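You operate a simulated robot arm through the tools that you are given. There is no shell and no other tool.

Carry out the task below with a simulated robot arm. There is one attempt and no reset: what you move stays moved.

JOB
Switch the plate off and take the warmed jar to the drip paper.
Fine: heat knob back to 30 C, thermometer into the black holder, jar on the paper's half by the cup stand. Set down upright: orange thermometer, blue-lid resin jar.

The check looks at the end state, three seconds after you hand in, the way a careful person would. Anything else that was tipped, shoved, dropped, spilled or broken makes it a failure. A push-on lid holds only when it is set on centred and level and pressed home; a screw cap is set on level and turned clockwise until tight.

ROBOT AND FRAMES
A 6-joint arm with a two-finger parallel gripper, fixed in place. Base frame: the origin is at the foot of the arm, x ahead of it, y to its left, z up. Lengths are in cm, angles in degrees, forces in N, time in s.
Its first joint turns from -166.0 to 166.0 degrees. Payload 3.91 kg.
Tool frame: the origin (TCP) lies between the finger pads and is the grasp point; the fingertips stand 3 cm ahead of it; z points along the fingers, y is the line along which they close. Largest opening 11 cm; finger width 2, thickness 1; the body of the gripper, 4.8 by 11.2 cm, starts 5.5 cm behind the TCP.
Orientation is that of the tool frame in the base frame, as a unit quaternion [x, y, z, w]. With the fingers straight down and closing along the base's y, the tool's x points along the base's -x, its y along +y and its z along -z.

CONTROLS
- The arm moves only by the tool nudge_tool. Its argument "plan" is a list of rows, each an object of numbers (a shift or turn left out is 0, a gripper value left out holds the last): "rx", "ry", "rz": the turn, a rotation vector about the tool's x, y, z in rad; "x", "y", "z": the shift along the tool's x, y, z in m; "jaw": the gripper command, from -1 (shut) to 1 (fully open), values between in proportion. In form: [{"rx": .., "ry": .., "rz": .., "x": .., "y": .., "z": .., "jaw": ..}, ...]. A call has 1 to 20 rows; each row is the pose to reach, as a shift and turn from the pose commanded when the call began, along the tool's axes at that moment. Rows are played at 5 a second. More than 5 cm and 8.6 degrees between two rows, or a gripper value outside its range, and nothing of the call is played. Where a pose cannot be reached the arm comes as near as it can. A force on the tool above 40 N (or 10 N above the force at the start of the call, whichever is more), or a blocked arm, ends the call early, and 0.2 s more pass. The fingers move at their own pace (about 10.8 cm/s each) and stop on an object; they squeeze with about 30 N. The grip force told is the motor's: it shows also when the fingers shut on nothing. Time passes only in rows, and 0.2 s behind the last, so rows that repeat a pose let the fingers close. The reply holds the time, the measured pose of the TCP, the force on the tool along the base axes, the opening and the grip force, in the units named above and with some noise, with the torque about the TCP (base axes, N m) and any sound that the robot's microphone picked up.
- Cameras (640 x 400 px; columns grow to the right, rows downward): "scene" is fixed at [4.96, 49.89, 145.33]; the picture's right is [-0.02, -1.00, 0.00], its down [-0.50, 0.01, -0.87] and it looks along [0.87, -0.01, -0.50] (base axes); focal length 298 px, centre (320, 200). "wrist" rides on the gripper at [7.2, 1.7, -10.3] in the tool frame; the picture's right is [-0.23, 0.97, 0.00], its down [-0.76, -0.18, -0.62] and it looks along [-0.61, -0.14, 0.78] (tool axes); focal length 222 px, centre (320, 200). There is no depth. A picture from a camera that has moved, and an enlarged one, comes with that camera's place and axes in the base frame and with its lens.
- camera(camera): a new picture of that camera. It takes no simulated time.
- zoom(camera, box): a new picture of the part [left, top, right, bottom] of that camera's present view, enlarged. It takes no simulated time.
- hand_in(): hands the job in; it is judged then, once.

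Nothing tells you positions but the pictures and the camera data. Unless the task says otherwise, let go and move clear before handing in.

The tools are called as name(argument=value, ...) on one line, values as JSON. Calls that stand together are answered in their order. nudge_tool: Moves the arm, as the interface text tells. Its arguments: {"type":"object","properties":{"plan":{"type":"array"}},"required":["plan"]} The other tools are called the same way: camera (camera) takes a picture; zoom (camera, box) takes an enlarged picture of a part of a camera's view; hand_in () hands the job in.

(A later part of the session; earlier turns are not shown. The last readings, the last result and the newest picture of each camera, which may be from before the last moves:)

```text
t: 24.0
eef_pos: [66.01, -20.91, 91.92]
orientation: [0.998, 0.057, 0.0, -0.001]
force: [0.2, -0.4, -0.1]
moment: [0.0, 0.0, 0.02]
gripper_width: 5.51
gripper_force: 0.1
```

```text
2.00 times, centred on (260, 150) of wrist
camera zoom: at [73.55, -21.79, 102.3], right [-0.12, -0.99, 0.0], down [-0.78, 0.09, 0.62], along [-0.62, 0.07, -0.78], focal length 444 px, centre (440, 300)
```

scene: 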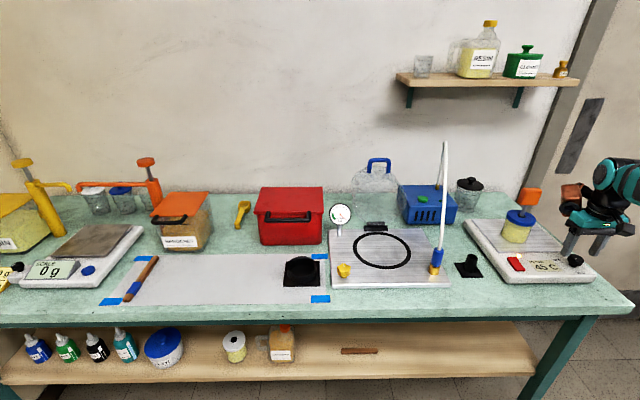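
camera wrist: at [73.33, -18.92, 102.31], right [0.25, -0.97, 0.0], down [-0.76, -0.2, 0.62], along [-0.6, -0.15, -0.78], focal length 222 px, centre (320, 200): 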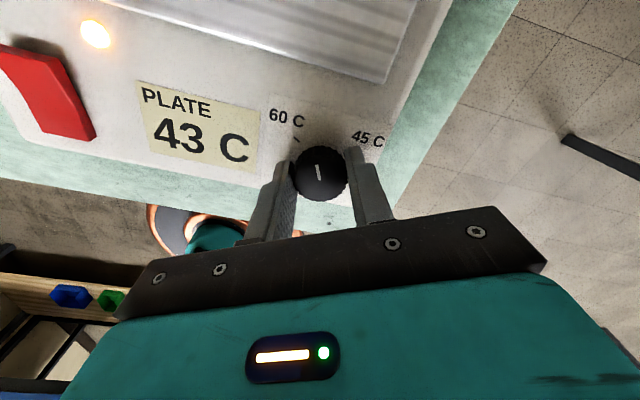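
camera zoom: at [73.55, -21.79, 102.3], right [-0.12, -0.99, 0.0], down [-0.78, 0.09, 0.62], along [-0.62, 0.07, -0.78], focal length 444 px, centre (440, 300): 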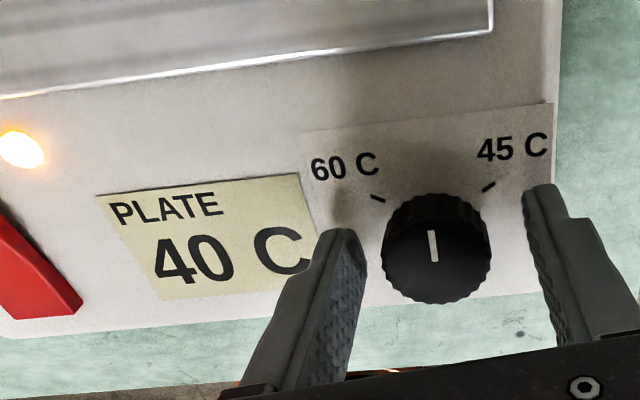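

The display has dropped to 40 and is still falling, which fits a 30 C setpoint. I'll raise the gripper and rotate back to -90° so the fingers close along x, then re-check the display.

nudge_tool(plan=[{"z": -0.04}, {"z": -0.08}, {"z": -0.12}, {"z": -0.16}, {"z": -0.19}, {"z": -0.2, "rz": -0.14}, {"z": -0.2, "rz": -0.28}, {"z": -0.2, "rz": -0.42}, {"z": -0.2, "rz": -0.56}, {"z": -0.2, "rz": -0.7}, {"z": -0.2, "rz": -0.84}, {"z": -0.2, "rz": -0.98}, {"z": -0.2, "rz": -1.12}, {"z": -0.2, "rz": -1.26}, {"z": -0.2, "rz": -1.4}, {"z": -0.2, "rz": -1.46}])

camera(camera="scene")

zoom(camera="scene", box=[500, 225, 605, 290])

camera(camera="wrist")

```text
t: 27.4
eef_pos: [66.14, -21.02, 111.92]
orientation: [0.706, 0.708, 0.002, 0.0]
force: [0.3, -0.2, 0.0]
moment: [0.0, 0.0, -0.02]
gripper_width: 5.54
gripper_force: 0.1
```

```text
taken
```

scene: 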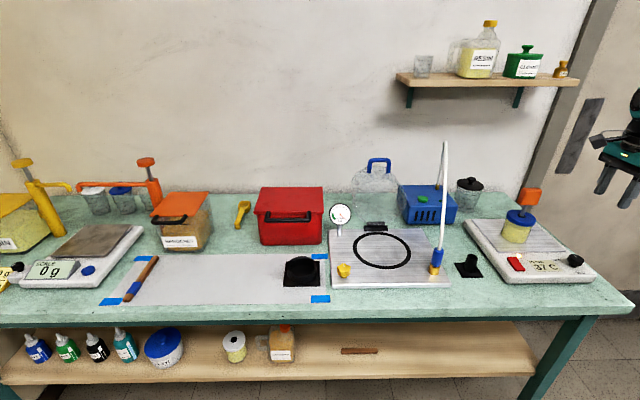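

```text
6.10 times, centred on (552, 258) of scene
camera zoom: at [4.96, 49.89, 145.33], right [-0.02, -1.0, 0.0], down [-0.5, 0.01, -0.87], along [0.87, -0.01, -0.5], focal length 1813 px, centre (-1097, -150)
```

zoom: 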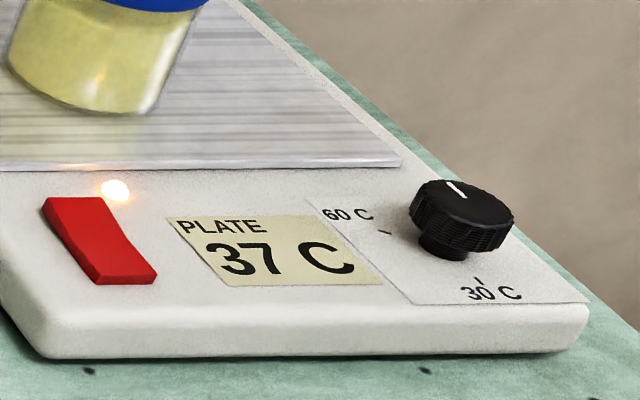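

```text
taken
camera wrist: at [67.81, -13.74, 122.31], right [0.97, -0.22, 0.0], down [-0.18, -0.76, 0.62], along [-0.14, -0.61, -0.78], focal length 222 px, centre (320, 200)
```

wrist: 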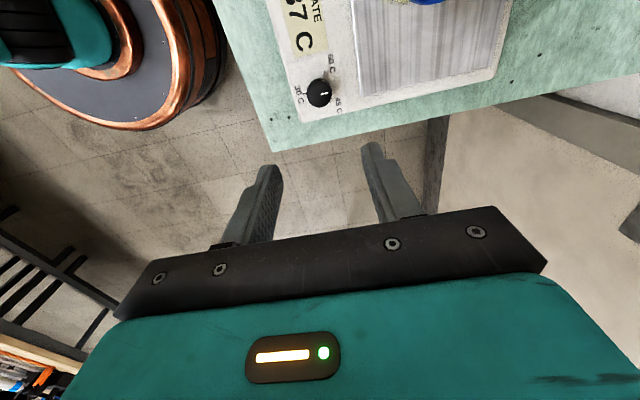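

The display is now 37 and dropping steadily. I'll move above the thermometer for a close look at its head and stem.

nudge_tool(plan=[{"z": -0.04}, {"x": 0.025, "y": 0.03, "z": -0.05}, {"x": 0.05, "y": 0.06, "z": -0.05}, {"x": 0.075, "y": 0.09, "z": -0.05}, {"x": 0.1, "y": 0.119, "z": -0.05}])

camera(camera="wrist")

zoom(camera="scene", box=[480, 110, 640, 270])

```text
t: 28.6
eef_pos: [77.87, -10.87, 116.8]
orientation: [0.706, 0.708, 0.001, 0.0]
force: [0.1, -1.0, 0.8]
moment: [0.0, -0.05, 0.01]
gripper_width: 5.5
gripper_force: 0.2
```

```text
taken
camera wrist: at [79.65, -3.69, 127.25], right [0.97, -0.23, 0.0], down [-0.18, -0.76, 0.62], along [-0.14, -0.61, -0.78], focal length 222 px, centre (320, 200)
```

wrist: 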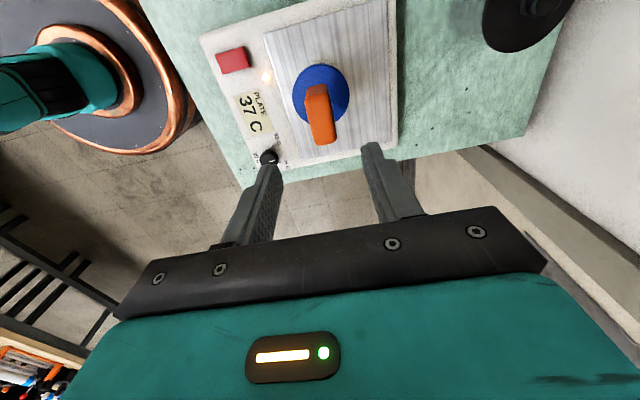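

```text
2.50 times, centred on (560, 190) of scene
camera zoom: at [4.96, 49.89, 145.33], right [-0.02, -1.0, 0.0], down [-0.5, 0.01, -0.87], along [0.87, -0.01, -0.5], focal length 744 px, centre (-280, 225)
```

zoom: 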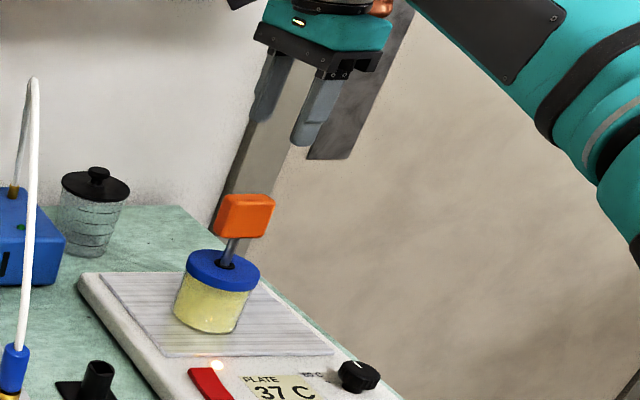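

zoom(camera="wrist", box=[250, 30, 400, 180])

zoom(camera="scene", box=[500, 170, 560, 250])

```text
2.67 times, centred on (325, 105) of wrist
camera zoom: at [79.65, -3.69, 127.25], right [0.97, -0.23, 0.0], down [-0.18, -0.76, 0.62], along [-0.14, -0.61, -0.78], focal length 592 px, centre (307, 453)
```

zoom: 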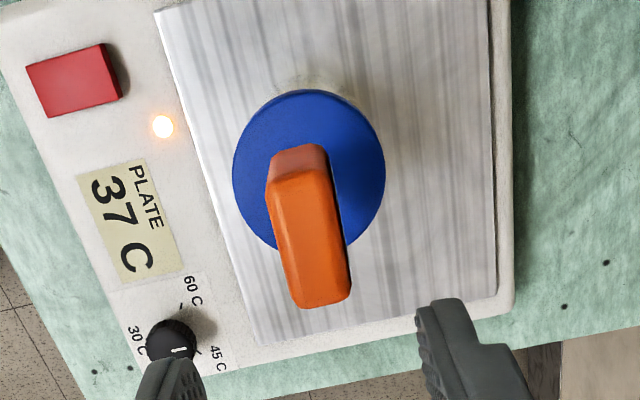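

```text
5.00 times, centred on (530, 210) of scene
camera zoom: at [4.96, 49.89, 145.33], right [-0.02, -1.0, 0.0], down [-0.5, 0.01, -0.87], along [0.87, -0.01, -0.5], focal length 1487 px, centre (-730, 150)
```

zoom: 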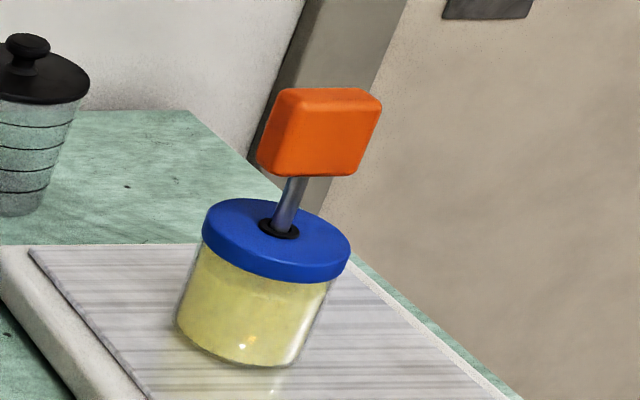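

The thermometer head is about 2.1 × 4.4 cm, centred near (78.2, -10.85), with its top at about z = 106.2 and the stem vertical. I'll lower to just above it and verify alignment.

nudge_tool(plan=[{"y": 0.002, "z": 0.03, "jaw": 0.0}, {"y": 0.0037, "z": 0.06, "jaw": 0.0}, {"y": 0.0037, "z": 0.065, "jaw": 0.0}])

zoom(camera="wrist", box=[220, 40, 420, 240])

zoom(camera="scene", box=[490, 130, 590, 250])

```text
t: 29.4
eef_pos: [78.39, -10.92, 110.34]
orientation: [0.707, 0.707, 0.001, -0.001]
force: [0.0, -0.5, 0.2]
moment: [-0.03, -0.02, 0.0]
gripper_width: 5.5
gripper_force: 0.0
```

```text
2.00 times, centred on (320, 140) of wrist
camera zoom: at [80.14, -3.63, 120.66], right [0.97, -0.22, 0.0], down [-0.18, -0.76, 0.62], along [-0.14, -0.61, -0.78], focal length 444 px, centre (320, 320)
```

zoom: 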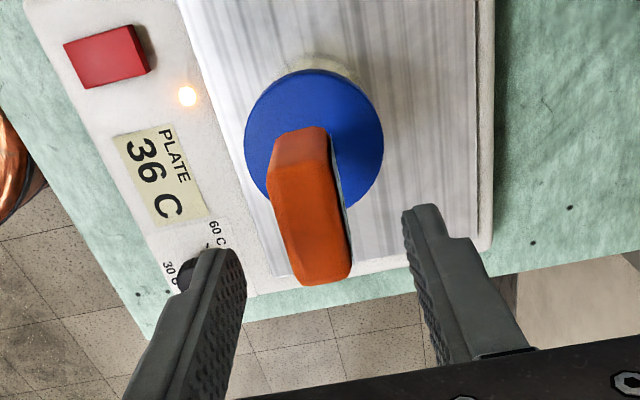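

```text
3.33 times, centred on (540, 190) of scene
camera zoom: at [4.96, 49.89, 145.33], right [-0.02, -1.0, 0.0], down [-0.5, 0.01, -0.87], along [0.87, -0.01, -0.5], focal length 992 px, centre (-413, 233)
```

zoom: 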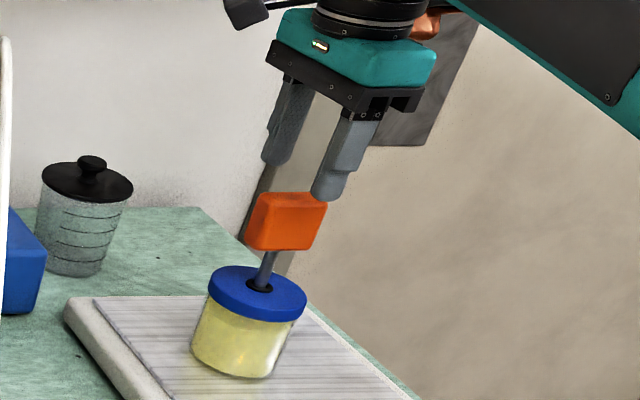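

Alignment is good. I'll descend around the head and close.

nudge_tool(plan=[{"z": 0.03, "jaw": 0.0}, {"z": 0.05, "jaw": 0.0}, {"z": 0.062, "jaw": 0.0}, {"z": 0.062, "jaw": -0.4}, {"z": 0.062, "jaw": -1}, {"z": 0.062, "jaw": -1}, {"z": 0.062, "jaw": -1}])

zoom(camera="wrist", box=[220, 40, 420, 240])

zoom(camera="scene", box=[490, 130, 590, 250])

```text
t: 31.0
eef_pos: [78.32, -10.84, 103.89]
orientation: [0.707, 0.708, 0.001, 0.0]
force: [-2.6, -1.3, 4.6]
moment: [-0.09, 0.24, 0.0]
gripper_width: 2.36
gripper_force: 30.2
```

```text
2.00 times, centred on (320, 140) of wrist
camera zoom: at [80.11, -3.59, 114.45], right [0.97, -0.22, 0.0], down [-0.18, -0.76, 0.62], along [-0.14, -0.61, -0.78], focal length 444 px, centre (320, 320)
```

zoom: 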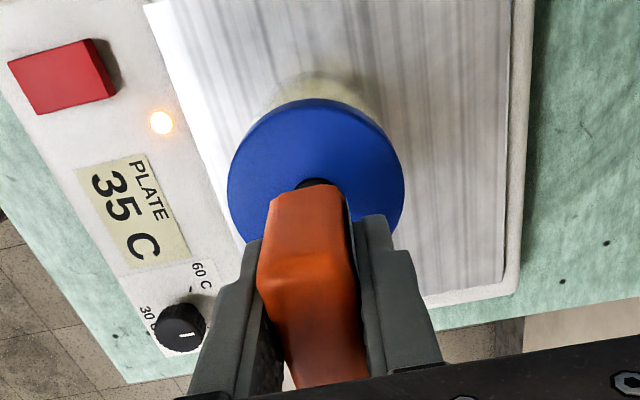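

```text
3.33 times, centred on (540, 190) of scene
camera zoom: at [4.96, 49.89, 145.33], right [-0.02, -1.0, 0.0], down [-0.5, 0.01, -0.87], along [0.87, -0.01, -0.5], focal length 992 px, centre (-413, 233)
```

zoom: 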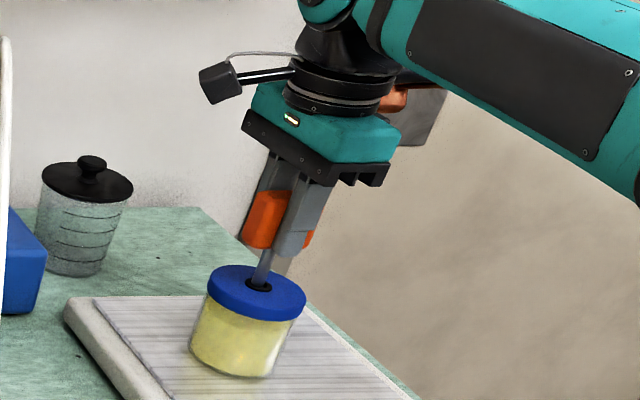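

The head is gripped at 2.36 cm with low force. I'll lift it slowly and straight, watching the lid.

nudge_tool(plan=[{"z": -0.005, "jaw": -1}, {"z": -0.01}, {"z": -0.015}, {"z": -0.02}, {"z": -0.03}, {"z": -0.03}])

zoom(camera="scene", box=[490, 130, 590, 250])

```text
t: 32.4
eef_pos: [78.32, -10.78, 107.2]
orientation: [0.706, 0.708, 0.001, -0.001]
force: [-1.6, 0.7, -1.3]
moment: [0.04, 0.11, 0.0]
gripper_width: 2.33
gripper_force: 30.3
```

```text
3.33 times, centred on (540, 190) of scene
camera zoom: at [4.96, 49.89, 145.33], right [-0.02, -1.0, 0.0], down [-0.5, 0.01, -0.87], along [0.87, -0.01, -0.5], focal length 992 px, centre (-413, 233)
```

zoom: 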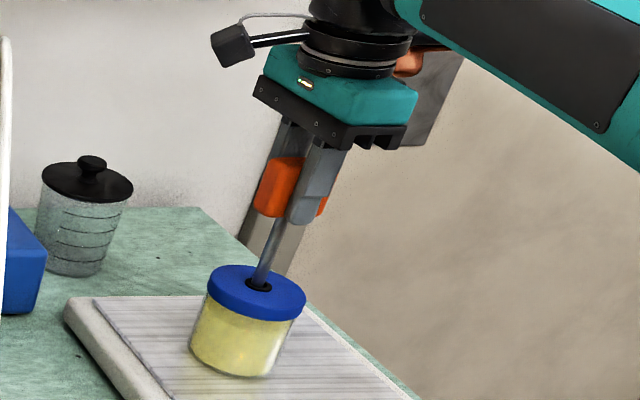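

It slides out freely and the lid stays put. I'll lift until the tip clears.

nudge_tool(plan=[{"z": -0.02, "jaw": -1}, {"z": -0.04}, {"z": -0.06}, {"z": -0.08}, {"z": -0.1}, {"z": -0.115}, {"z": -0.115}])

zoom(camera="scene", box=[470, 90, 590, 250])

camera(camera="wrist")

```text
t: 34.0
eef_pos: [78.34, -10.81, 118.67]
orientation: [0.706, 0.708, 0.002, 0.001]
force: [-0.1, 0.2, -0.6]
moment: [0.0, 0.01, 0.03]
gripper_width: 2.33
gripper_force: 29.8
```

```text
2.50 times, centred on (530, 170) of scene
camera zoom: at [4.96, 49.89, 145.33], right [-0.02, -1.0, 0.0], down [-0.5, 0.01, -0.87], along [0.87, -0.01, -0.5], focal length 744 px, centre (-205, 275)
```

zoom: 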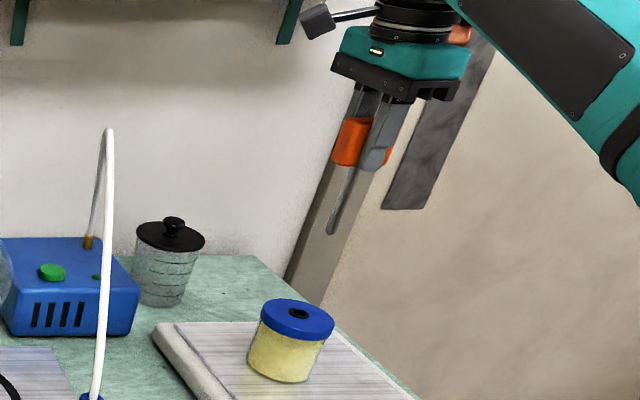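

```text
taken
camera wrist: at [80.16, -3.57, 129.14], right [0.97, -0.22, 0.0], down [-0.18, -0.76, 0.62], along [-0.14, -0.61, -0.78], focal length 222 px, centre (320, 200)
```

wrist: 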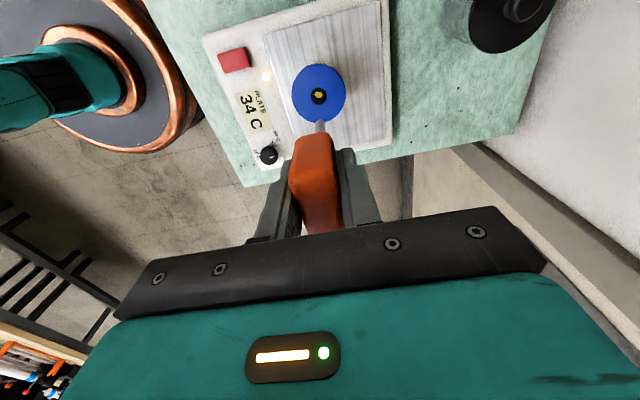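

The thermometer is out; its tip hangs about 11 cm below the TCP. The display is at 34 and falling. I'll move back from the wall and shelf, then rotate to yaw 0 for the approach to the holder.

nudge_tool(plan=[{"y": -0.03, "x": 0.02, "jaw": -1}, {"y": -0.06, "x": 0.04}, {"y": -0.09, "x": 0.06}, {"y": -0.12, "x": 0.08}, {"y": -0.12, "x": 0.08, "rz": -0.13}, {"y": -0.12, "x": 0.08, "rz": -0.26}, {"y": -0.12, "x": 0.08, "rz": -0.39}, {"y": -0.12, "x": 0.08, "rz": -0.52}, {"y": -0.12, "x": 0.08, "rz": -0.65}, {"y": -0.12, "x": 0.08, "rz": -0.78}, {"y": -0.12, "x": 0.08, "rz": -0.91}, {"y": -0.12, "x": 0.08, "rz": -1.04}, {"y": -0.12, "x": 0.08, "rz": -1.17}, {"y": -0.12, "x": 0.08, "rz": -1.3}, {"y": -0.12, "x": 0.08, "rz": -1.43}, {"y": -0.12, "x": 0.08, "rz": -1.57}, {"y": -0.12, "x": 0.08, "rz": -1.57}])

camera(camera="wrist")

camera(camera="scene")

```text
t: 37.6
eef_pos: [66.38, -3.02, 118.81]
orientation: [-0.001, 1.0, 0.001, 0.0]
force: [0.3, 0.4, -0.7]
moment: [-0.04, 0.01, 0.0]
gripper_width: 2.3
gripper_force: 30.9
```

```text
taken
camera wrist: at [59.13, -1.32, 129.09], right [0.22, 0.97, 0.0], down [0.76, -0.18, 0.62], along [0.61, -0.14, -0.78], focal length 222 px, centre (320, 200)
```

wrist: 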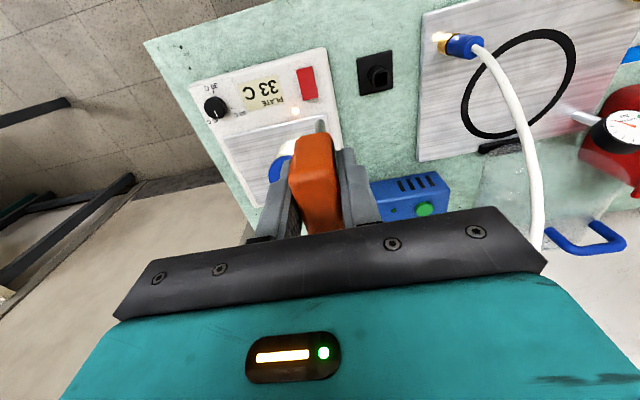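

```text
taken
```

scene: 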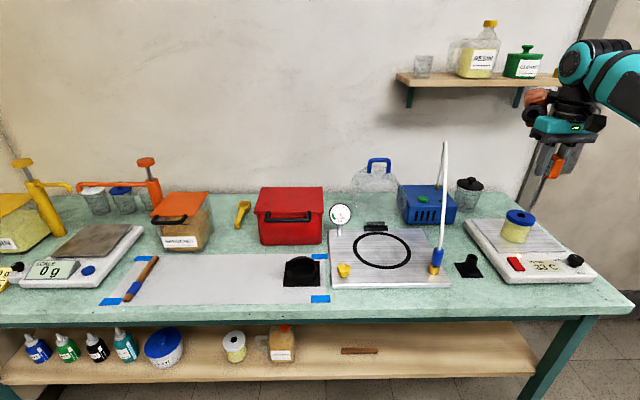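

The display reads 33. I'll zoom on the holder to pin down the hole.

zoom(camera="wrist", box=[340, 40, 410, 110])

zoom(camera="scene", box=[450, 245, 490, 285])

```text
5.71 times, centred on (375, 75) of wrist
camera zoom: at [59.13, -1.32, 129.09], right [0.22, 0.97, 0.0], down [0.76, -0.18, 0.62], along [0.61, -0.14, -0.78], focal length 1269 px, centre (6, 914)
```

zoom: 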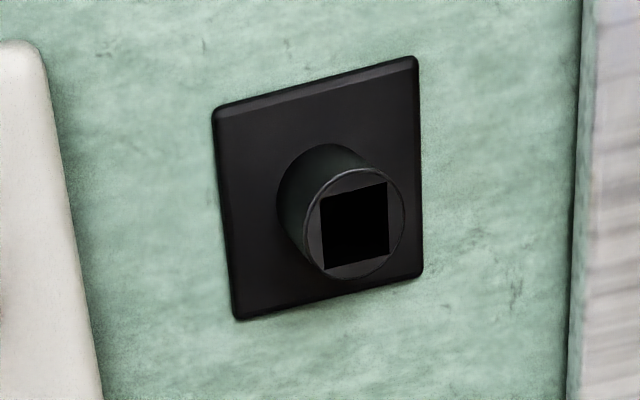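

```text
10.00 times, centred on (470, 265) of scene
camera zoom: at [4.96, 49.89, 145.33], right [-0.02, -1.0, 0.0], down [-0.5, 0.01, -0.87], along [0.87, -0.01, -0.5], focal length 2975 px, centre (-1180, -450)
```

zoom: 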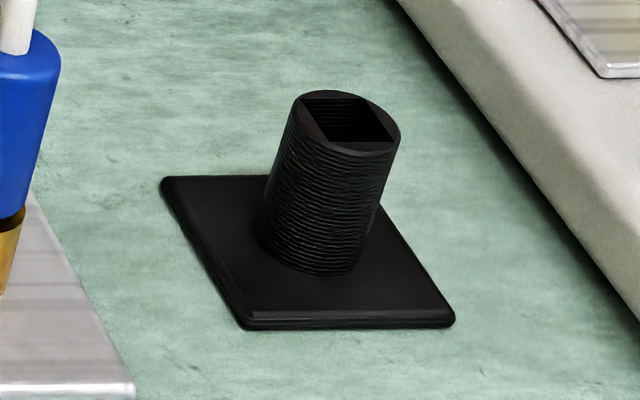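

The hole centre is about (68.1, 6.55), the tube top is at z ≈ 90.3 and the opening is about 1.8 cm. I'll move over it with the tip still high.

nudge_tool(plan=[{"x": -0.006, "y": 0.032, "jaw": -1}, {"x": -0.012, "y": 0.064, "z": 0.02}, {"x": -0.017, "y": 0.0955, "z": 0.04}, {"x": -0.017, "y": 0.0955, "z": 0.07}, {"x": -0.017, "y": 0.0955, "z": 0.1}, {"x": -0.017, "y": 0.0955, "z": 0.12}, {"x": -0.017, "y": 0.0955, "z": 0.12}])

camera(camera="wrist")

zoom(camera="scene", box=[420, 170, 520, 290])

```text
t: 39.2
eef_pos: [67.88, 6.83, 106.69]
orientation: [-0.001, 1.0, 0.0, 0.001]
force: [-1.0, -0.4, -0.8]
moment: [0.0, 0.01, -0.02]
gripper_width: 2.31
gripper_force: 29.7
```

```text
taken
camera wrist: at [60.75, 8.44, 117.08], right [0.23, 0.97, 0.0], down [0.76, -0.18, 0.62], along [0.61, -0.14, -0.78], focal length 222 px, centre (320, 200)
```

wrist: 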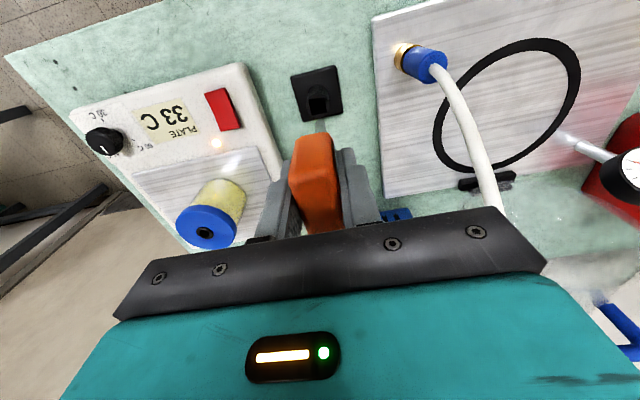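

```text
3.33 times, centred on (470, 230) of scene
camera zoom: at [4.96, 49.89, 145.33], right [-0.02, -1.0, 0.0], down [-0.5, 0.01, -0.87], along [0.87, -0.01, -0.5], focal length 992 px, centre (-180, 100)
```

zoom: 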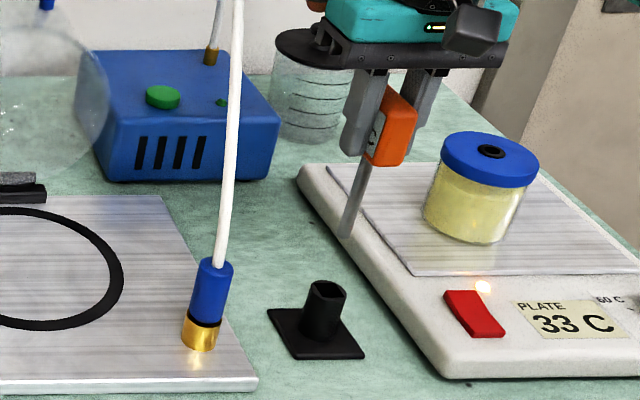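

zoom(camera="wrist", box=[270, 55, 370, 155])

zoom(camera="scene", box=[445, 225, 505, 285])

```text
4.00 times, centred on (320, 105) of wrist
camera zoom: at [60.75, 8.44, 117.08], right [0.23, 0.97, 0.0], down [0.76, -0.18, 0.62], along [0.61, -0.14, -0.78], focal length 888 px, centre (320, 580)
```

zoom: 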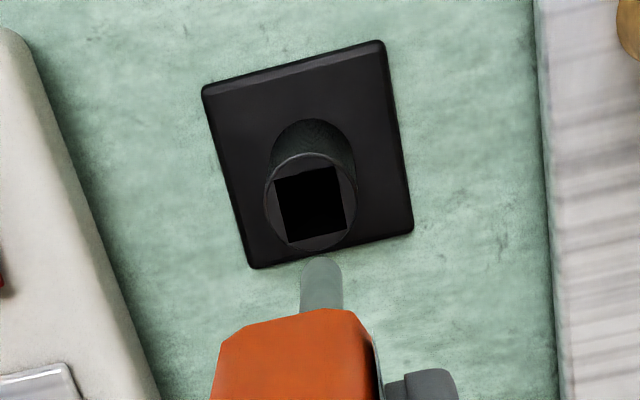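

```text
6.67 times, centred on (475, 255) of scene
camera zoom: at [4.96, 49.89, 145.33], right [-0.02, -1.0, 0.0], down [-0.5, 0.01, -0.87], along [0.87, -0.01, -0.5], focal length 1983 px, centre (-713, -167)
```

zoom: 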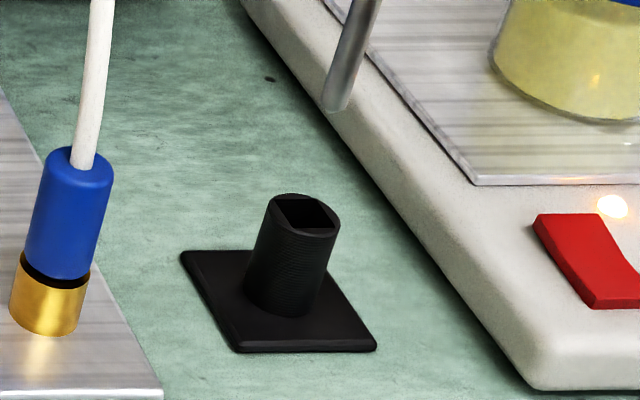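

The tip needs about 0.2 cm toward -y. I'll correct and lower until the tip is just above the hole.

nudge_tool(plan=[{"y": -0.002, "z": 0.0, "jaw": -1}, {"y": -0.002, "z": 0.02}, {"y": -0.002, "z": 0.04}, {"y": -0.002, "z": 0.047}, {"y": -0.002, "z": 0.047}])

zoom(camera="wrist", box=[270, 55, 370, 155])

zoom(camera="scene", box=[445, 225, 505, 285])

```text
t: 40.4
eef_pos: [67.98, 6.46, 102.05]
orientation: [-0.001, 1.0, 0.001, 0.002]
force: [-0.4, -0.2, -0.5]
moment: [-0.01, -0.02, 0.02]
gripper_width: 2.38
gripper_force: 29.9
```

```text
4.00 times, centred on (320, 105) of wrist
camera zoom: at [60.85, 8.15, 112.38], right [0.23, 0.97, 0.0], down [0.76, -0.18, 0.62], along [0.61, -0.14, -0.78], focal length 888 px, centre (320, 580)
```

zoom: 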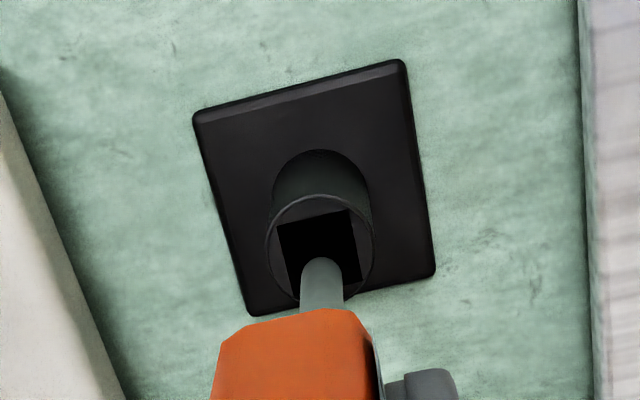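

```text
6.67 times, centred on (475, 255) of scene
camera zoom: at [4.96, 49.89, 145.33], right [-0.02, -1.0, 0.0], down [-0.5, 0.01, -0.87], along [0.87, -0.01, -0.5], focal length 1983 px, centre (-713, -167)
```

zoom: 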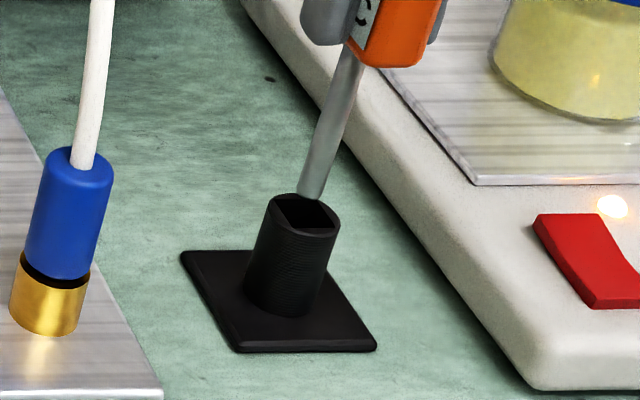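

The tip looks centred over the hole to within about 0.2 cm. I'll shift slightly toward -x and lower in small steps, watching the force.

nudge_tool(plan=[{"x": 0.0012, "z": 0.004, "jaw": -1}, {"x": 0.0012, "z": 0.008}, {"x": 0.0012, "z": 0.012}, {"x": 0.0012, "z": 0.016}, {"x": 0.0012, "z": 0.02}])

zoom(camera="wrist", box=[270, 55, 370, 155])

zoom(camera="scene", box=[445, 225, 505, 285])

```text
t: 41.6
eef_pos: [67.91, 6.43, 99.94]
orientation: [-0.001, 1.0, 0.0, 0.001]
force: [-0.2, -0.1, -1.2]
moment: [-0.02, 0.0, -0.03]
gripper_width: 2.31
gripper_force: 29.9
```

```text
4.00 times, centred on (320, 105) of wrist
camera zoom: at [60.73, 8.08, 110.43], right [0.23, 0.97, 0.0], down [0.76, -0.18, 0.62], along [0.61, -0.14, -0.78], focal length 888 px, centre (320, 580)
```

zoom: 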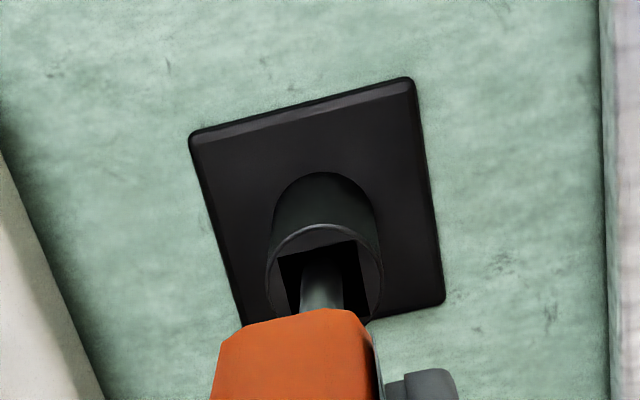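

```text
6.67 times, centred on (475, 255) of scene
camera zoom: at [4.96, 49.89, 145.33], right [-0.02, -1.0, 0.0], down [-0.5, 0.01, -0.87], along [0.87, -0.01, -0.5], focal length 1983 px, centre (-713, -167)
```

zoom: 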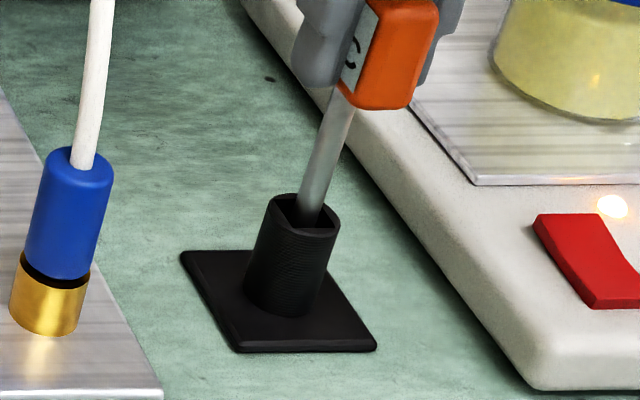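

The stem has entered the hole cleanly. I'll keep lowering.

nudge_tool(plan=[{"z": 0.005, "jaw": -1}, {"z": 0.01}, {"z": 0.015}, {"z": 0.02}, {"z": 0.025}])

zoom(camera="scene", box=[445, 225, 505, 285])

```text
t: 42.8
eef_pos: [67.78, 6.43, 97.53]
orientation: [-0.001, 1.0, 0.001, 0.001]
force: [-0.2, 0.3, -0.2]
moment: [-0.02, -0.03, 0.02]
gripper_width: 2.33
gripper_force: 30.3
```

```text
6.67 times, centred on (475, 255) of scene
camera zoom: at [4.96, 49.89, 145.33], right [-0.02, -1.0, 0.0], down [-0.5, 0.01, -0.87], along [0.87, -0.01, -0.5], focal length 1983 px, centre (-713, -167)
```

zoom: 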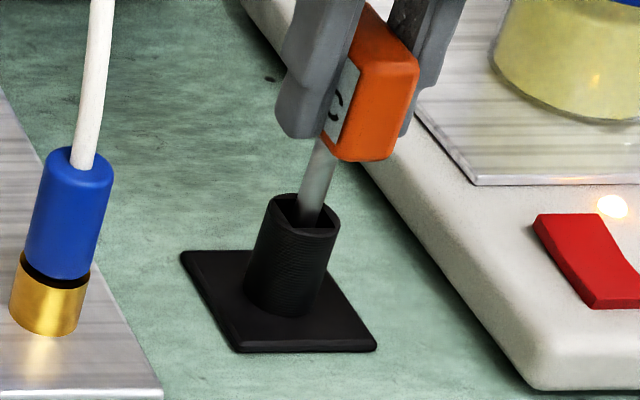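

nudge_tool(plan=[{"z": 0.002, "jaw": -1}, {"z": 0.004}, {"z": 0.006}, {"z": 0.008}])

```text
t: 43.8
eef_pos: [67.77, 6.45, 97.01]
orientation: [-0.001, 1.0, 0.0, 0.003]
force: [1.2, -2.4, 35.5]
moment: [-0.16, -0.18, -0.01]
gripper_width: 2.35
gripper_force: 29.7
```

The tip has bottomed out in the holder. I'll back off 0.25 cm to remove the load, then open the fingers.

nudge_tool(plan=[{"z": -0.0025, "jaw": -1}, {"z": -0.0025, "jaw": -0.6}, {"z": -0.0025, "jaw": -0.5}, {"z": -0.0025, "jaw": -0.4}, {"z": -0.0025, "jaw": -0.2}, {"z": -0.0025, "jaw": -0.2}])

zoom(camera="scene", box=[430, 200, 520, 285])

camera(camera="wrist")

```text
t: 45.2
eef_pos: [67.8, 6.48, 97.11]
orientation: [-0.001, 1.0, 0.002, 0.001]
force: [-0.1, 0.2, 0.4]
moment: [-0.01, 0.0, 0.0]
gripper_width: 4.42
gripper_force: 0.0
```

```text
4.71 times, centred on (475, 242) of scene
camera zoom: at [4.96, 49.89, 145.33], right [-0.02, -1.0, 0.0], down [-0.5, 0.01, -0.87], along [0.87, -0.01, -0.5], focal length 1400 px, centre (-409, 0)
```

zoom: 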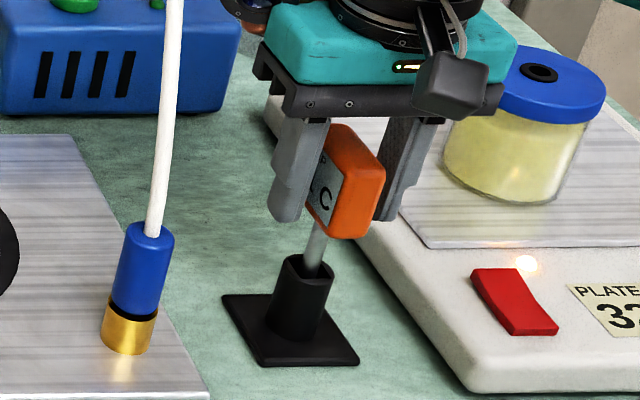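

```text
taken
camera wrist: at [60.72, 8.15, 107.39], right [0.23, 0.97, 0.0], down [0.76, -0.18, 0.62], along [0.61, -0.14, -0.78], focal length 222 px, centre (320, 200)
```

wrist: 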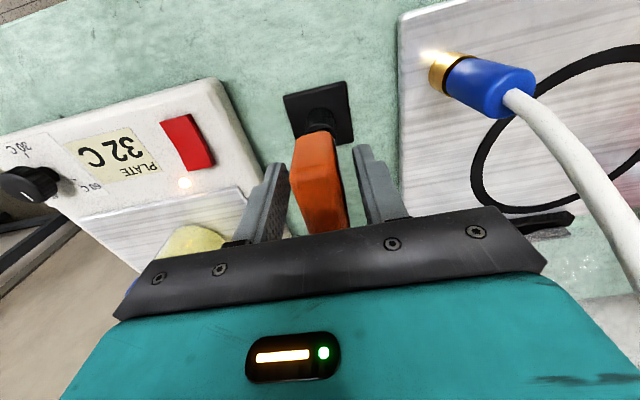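

The thermometer stands in the holder by itself. I'll open a bit more and go straight up.

nudge_tool(plan=[{"z": 0, "jaw": 0.0}, {"z": -0.02, "jaw": 0.0}, {"z": -0.05}, {"z": -0.09}, {"z": -0.13}, {"z": -0.17}])

zoom(camera="scene", box=[430, 200, 520, 285])

camera(camera="wrist")

zoom(camera="scene", box=[490, 200, 610, 290])

```text
t: 46.6
eef_pos: [67.81, 6.36, 114.24]
orientation: [-0.001, 1.0, 0.001, 0.001]
force: [-0.5, 0.0, -1.2]
moment: [0.01, 0.0, 0.03]
gripper_width: 5.51
gripper_force: 0.0
```

```text
4.71 times, centred on (475, 242) of scene
camera zoom: at [4.96, 49.89, 145.33], right [-0.02, -1.0, 0.0], down [-0.5, 0.01, -0.87], along [0.87, -0.01, -0.5], focal length 1400 px, centre (-409, 0)
```

zoom: 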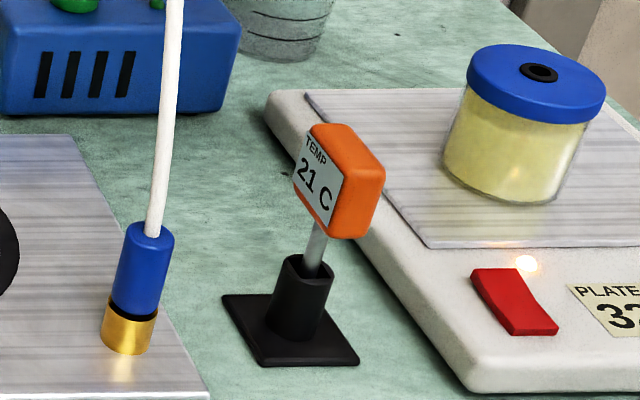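

```text
taken
camera wrist: at [60.8, 8.03, 124.52], right [0.23, 0.97, 0.0], down [0.76, -0.18, 0.62], along [0.61, -0.14, -0.78], focal length 222 px, centre (320, 200)
```

wrist: 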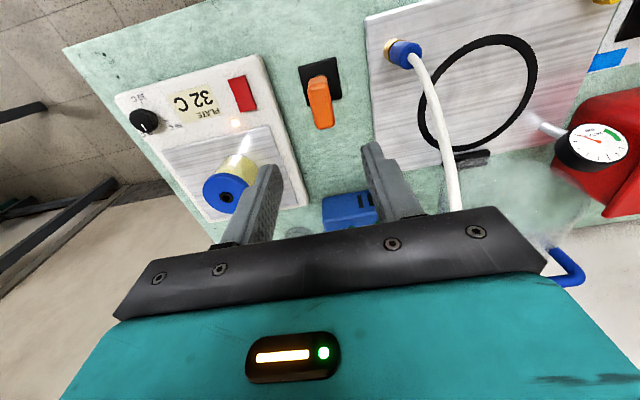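

```text
4.44 times, centred on (550, 245) of scene
camera zoom: at [4.96, 49.89, 145.33], right [-0.02, -1.0, 0.0], down [-0.5, 0.01, -0.87], along [0.87, -0.01, -0.5], focal length 1322 px, centre (-702, 0)
```

zoom: 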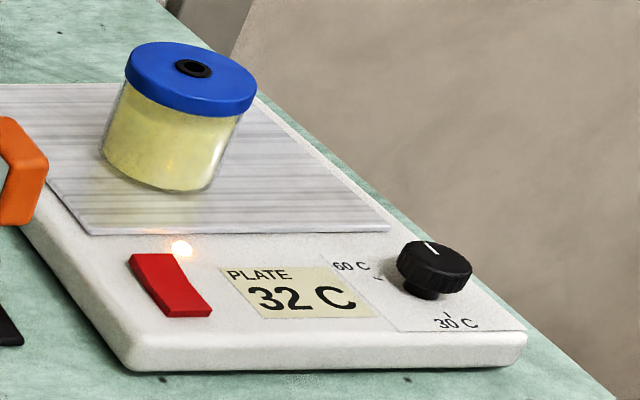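

The thermometer stands in its holder and the plate reads 32. Next is the jar, so I'll zoom on its lid and body shape to plan the grip.

zoom(camera="scene", box=[495, 203, 545, 250])

zoom(camera="wrist", box=[180, 130, 280, 220])

```text
8.51 times, centred on (520, 226) of scene
camera zoom: at [4.96, 49.89, 145.33], right [-0.02, -1.0, 0.0], down [-0.5, 0.01, -0.87], along [0.87, -0.01, -0.5], focal length 2532 px, centre (-1382, -26)
```

zoom: 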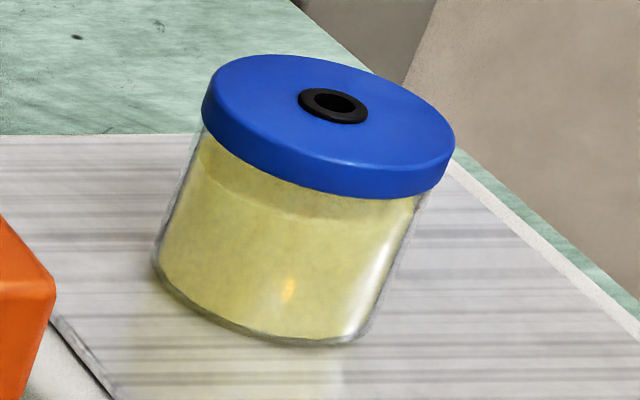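

```text
4.44 times, centred on (230, 175) of wrist
camera zoom: at [60.8, 8.03, 124.52], right [0.23, 0.97, 0.0], down [0.76, -0.18, 0.62], along [0.61, -0.14, -0.78], focal length 987 px, centre (720, 311)
```

zoom: 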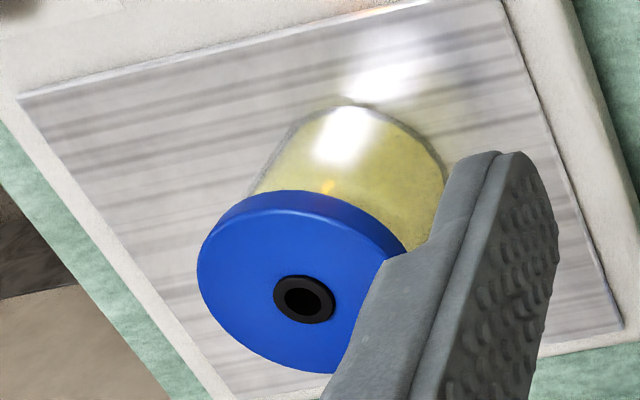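

The lid overhangs the glass slightly, so vertical fingers will close on the lid's side; I'll test the lift gently. The target spot on the paper is about (63.5, 66.5): right half, clear of the cup stand (y ≤ 59) and short of the mid-line (y ≈ 76). I'll move to the jar and rotate to -90°.

nudge_tool(plan=[{"y": -0.045, "jaw": 1}, {"y": -0.09, "jaw": 1}, {"y": -0.135}, {"y": -0.17, "rz": 0.1}, {"y": -0.17, "rz": 0.24}, {"y": -0.17, "rz": 0.38}, {"y": -0.17, "rz": 0.52}, {"y": -0.17, "rz": 0.66}, {"y": -0.17, "rz": 0.8}, {"y": -0.17, "rz": 0.94}, {"y": -0.17, "rz": 1.08}, {"y": -0.17, "rz": 1.22}, {"y": -0.17, "rz": 1.36}, {"y": -0.17, "rz": 1.5}, {"y": -0.17, "rz": 1.57}, {"y": -0.17, "x": -0.04, "rz": 1.57}, {"y": -0.17, "x": -0.08, "rz": 1.57}, {"y": -0.17, "x": -0.104, "rz": 1.57}])

camera(camera="wrist")

zoom(camera="scene", box=[440, 110, 620, 290])

```text
t: 50.4
eef_pos: [78.29, -10.32, 114.09]
orientation: [0.706, 0.708, 0.001, 0.0]
force: [-1.0, 0.0, 1.8]
moment: [0.0, -0.06, -0.01]
gripper_width: 10.99
gripper_force: 0.1
```

```text
taken
camera wrist: at [80.09, -3.08, 124.39], right [0.97, -0.22, 0.0], down [-0.18, -0.76, 0.62], along [-0.14, -0.61, -0.78], focal length 222 px, centre (320, 200)
```

wrist: 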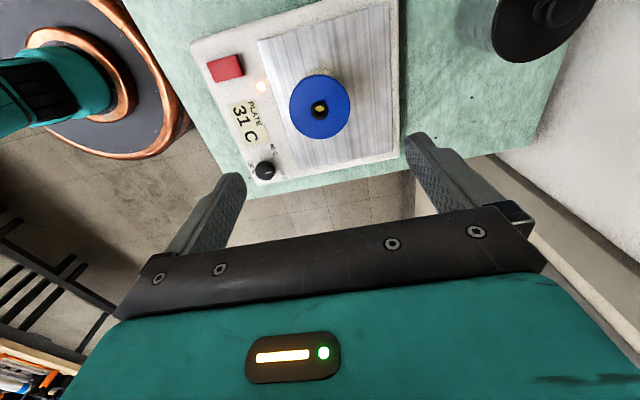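

```text
2.22 times, centred on (530, 200) of scene
camera zoom: at [4.96, 49.89, 145.33], right [-0.02, -1.0, 0.0], down [-0.5, 0.01, -0.87], along [0.87, -0.01, -0.5], focal length 661 px, centre (-147, 200)
```

zoom: 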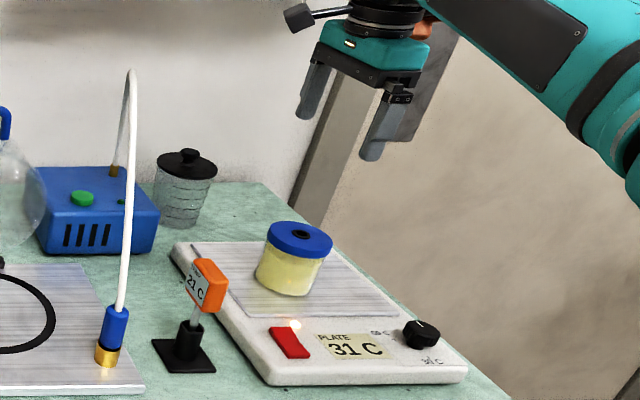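

zoom(camera="wrist", box=[270, 60, 370, 160])

```text
4.00 times, centred on (320, 110) of wrist
camera zoom: at [80.09, -3.08, 124.39], right [0.97, -0.22, 0.0], down [-0.18, -0.76, 0.62], along [-0.14, -0.61, -0.78], focal length 888 px, centre (320, 560)
```

zoom: 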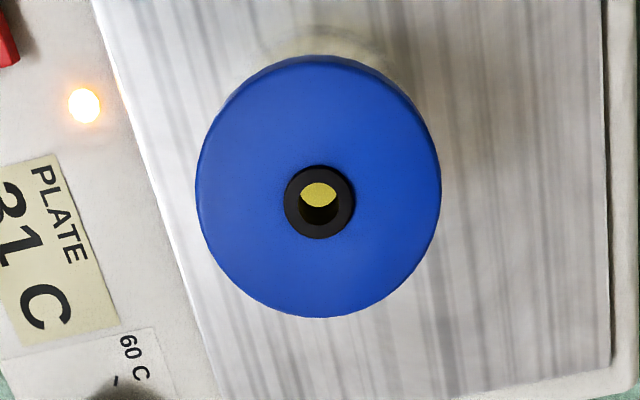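

The jar axis is about (78.2, -11.1), with the lid top at z ≈ 97.1. I'll centre on it and lower with the fingers fully open.

nudge_tool(plan=[{"x": -0.0078, "y": -0.001, "z": 0.03, "jaw": 1}, {"x": -0.0078, "y": -0.001, "z": 0.07}, {"x": -0.0078, "y": -0.001, "z": 0.11}, {"x": -0.0078, "y": -0.001, "z": 0.135}, {"x": -0.0078, "y": -0.001, "z": 0.135}])

camera(camera="wrist")

zoom(camera="scene", box=[480, 150, 600, 270])

```text
t: 51.6
eef_pos: [78.16, -11.41, 100.61]
orientation: [0.706, 0.708, 0.002, 0.0]
force: [-0.7, 0.1, -0.3]
moment: [-0.02, 0.0, -0.03]
gripper_width: 10.99
gripper_force: 0.1
```

```text
taken
camera wrist: at [79.95, -4.09, 110.96], right [0.97, -0.22, 0.0], down [-0.18, -0.76, 0.62], along [-0.14, -0.61, -0.78], focal length 222 px, centre (320, 200)
```

wrist: 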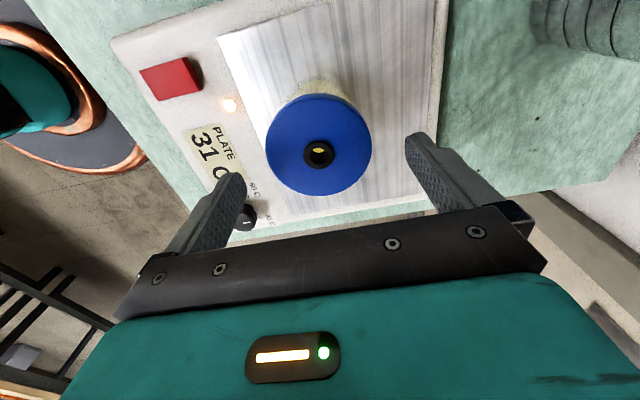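

```text
3.33 times, centred on (540, 210) of scene
camera zoom: at [4.96, 49.89, 145.33], right [-0.02, -1.0, 0.0], down [-0.5, 0.01, -0.87], along [0.87, -0.01, -0.5], focal length 992 px, centre (-413, 167)
```

zoom: 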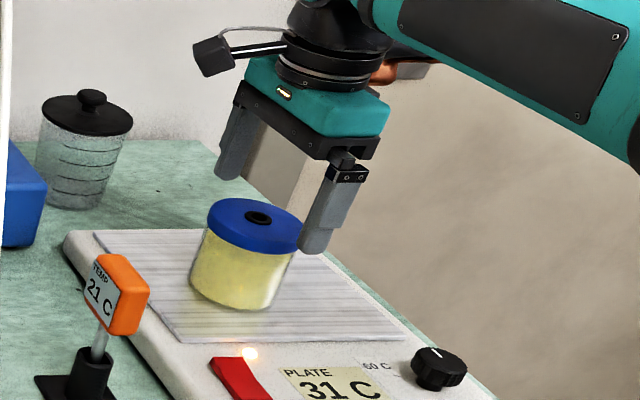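

nudge_tool(plan=[{"x": 0.003, "z": 0.03, "jaw": 1}, {"x": 0.003, "z": 0.055}, {"x": 0.003, "z": 0.066}, {"x": 0.003, "z": 0.066}])

camera(camera="wrist")

zoom(camera="scene", box=[480, 170, 600, 270])

```text
t: 52.6
eef_pos: [78.32, -11.04, 93.98]
orientation: [0.706, 0.708, 0.001, -0.001]
force: [-0.5, 0.6, 0.3]
moment: [-0.01, 0.02, 0.03]
gripper_width: 11.0
gripper_force: 0.0
```

```text
taken
camera wrist: at [79.94, -3.69, 104.28], right [0.97, -0.22, 0.0], down [-0.18, -0.76, 0.62], along [-0.14, -0.61, -0.78], focal length 222 px, centre (320, 200)
```

wrist: 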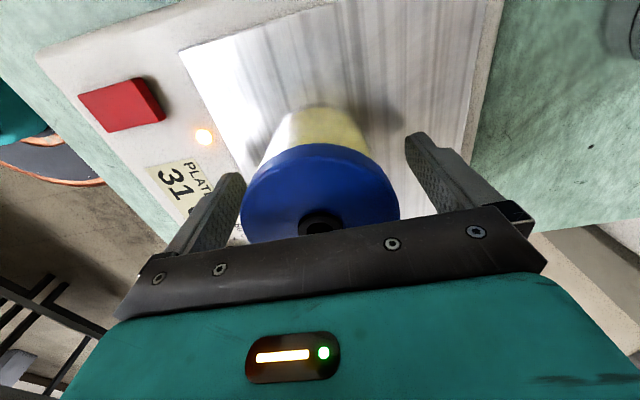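

```text
4.00 times, centred on (540, 220) of scene
camera zoom: at [4.96, 49.89, 145.33], right [-0.02, -1.0, 0.0], down [-0.5, 0.01, -0.87], along [0.87, -0.01, -0.5], focal length 1190 px, centre (-560, 120)
```

zoom: 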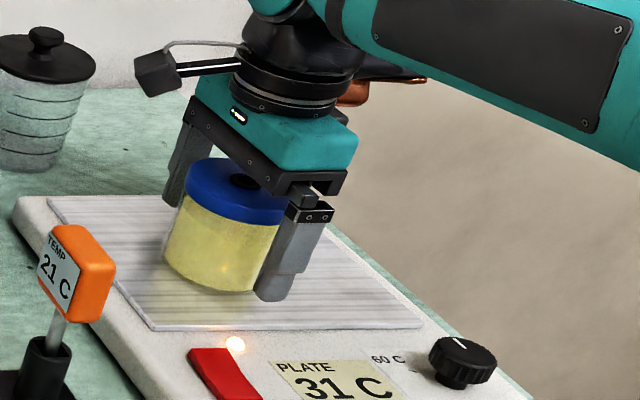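

The fingers straddle the jar evenly. I'll close gently.

nudge_tool(plan=[{"jaw": 0.6}, {"jaw": 0.42}, {"jaw": 0.3}, {"jaw": -1}, {"jaw": -1}, {"jaw": -1}])

zoom(camera="scene", box=[480, 170, 600, 270])

zoom(camera="wrist", box=[160, 60, 480, 260])

```text
t: 54.0
eef_pos: [78.2, -10.89, 93.92]
orientation: [0.707, 0.708, 0.001, 0.0]
force: [-0.6, -0.5, -0.5]
moment: [0.02, 0.06, 0.0]
gripper_width: 8.05
gripper_force: 30.0
```

```text
4.00 times, centred on (540, 220) of scene
camera zoom: at [4.96, 49.89, 145.33], right [-0.02, -1.0, 0.0], down [-0.5, 0.01, -0.87], along [0.87, -0.01, -0.5], focal length 1190 px, centre (-560, 120)
```

zoom: 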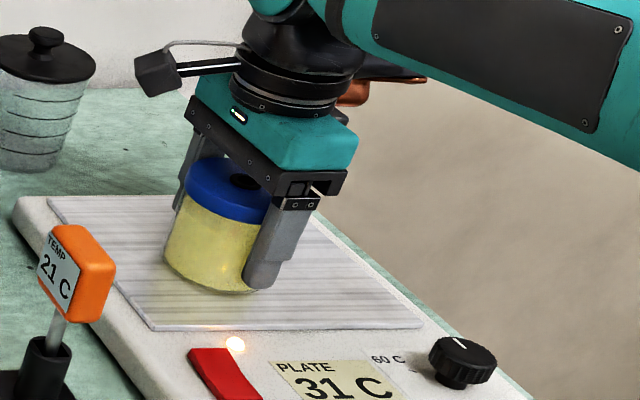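

```text
2.00 times, centred on (320, 160) of wrist
camera zoom: at [79.95, -3.69, 104.3], right [0.97, -0.22, 0.0], down [-0.18, -0.76, 0.62], along [-0.14, -0.61, -0.78], focal length 444 px, centre (320, 280)
```

zoom: 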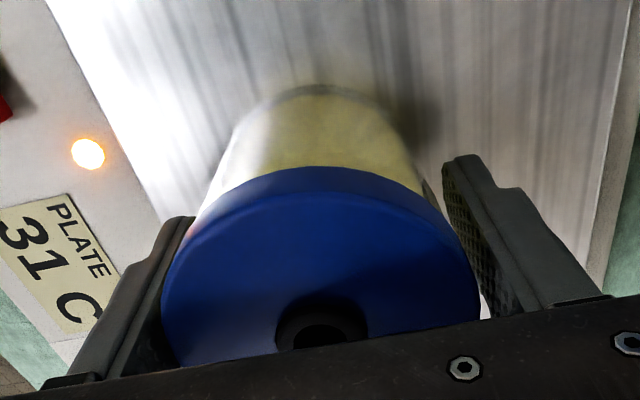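

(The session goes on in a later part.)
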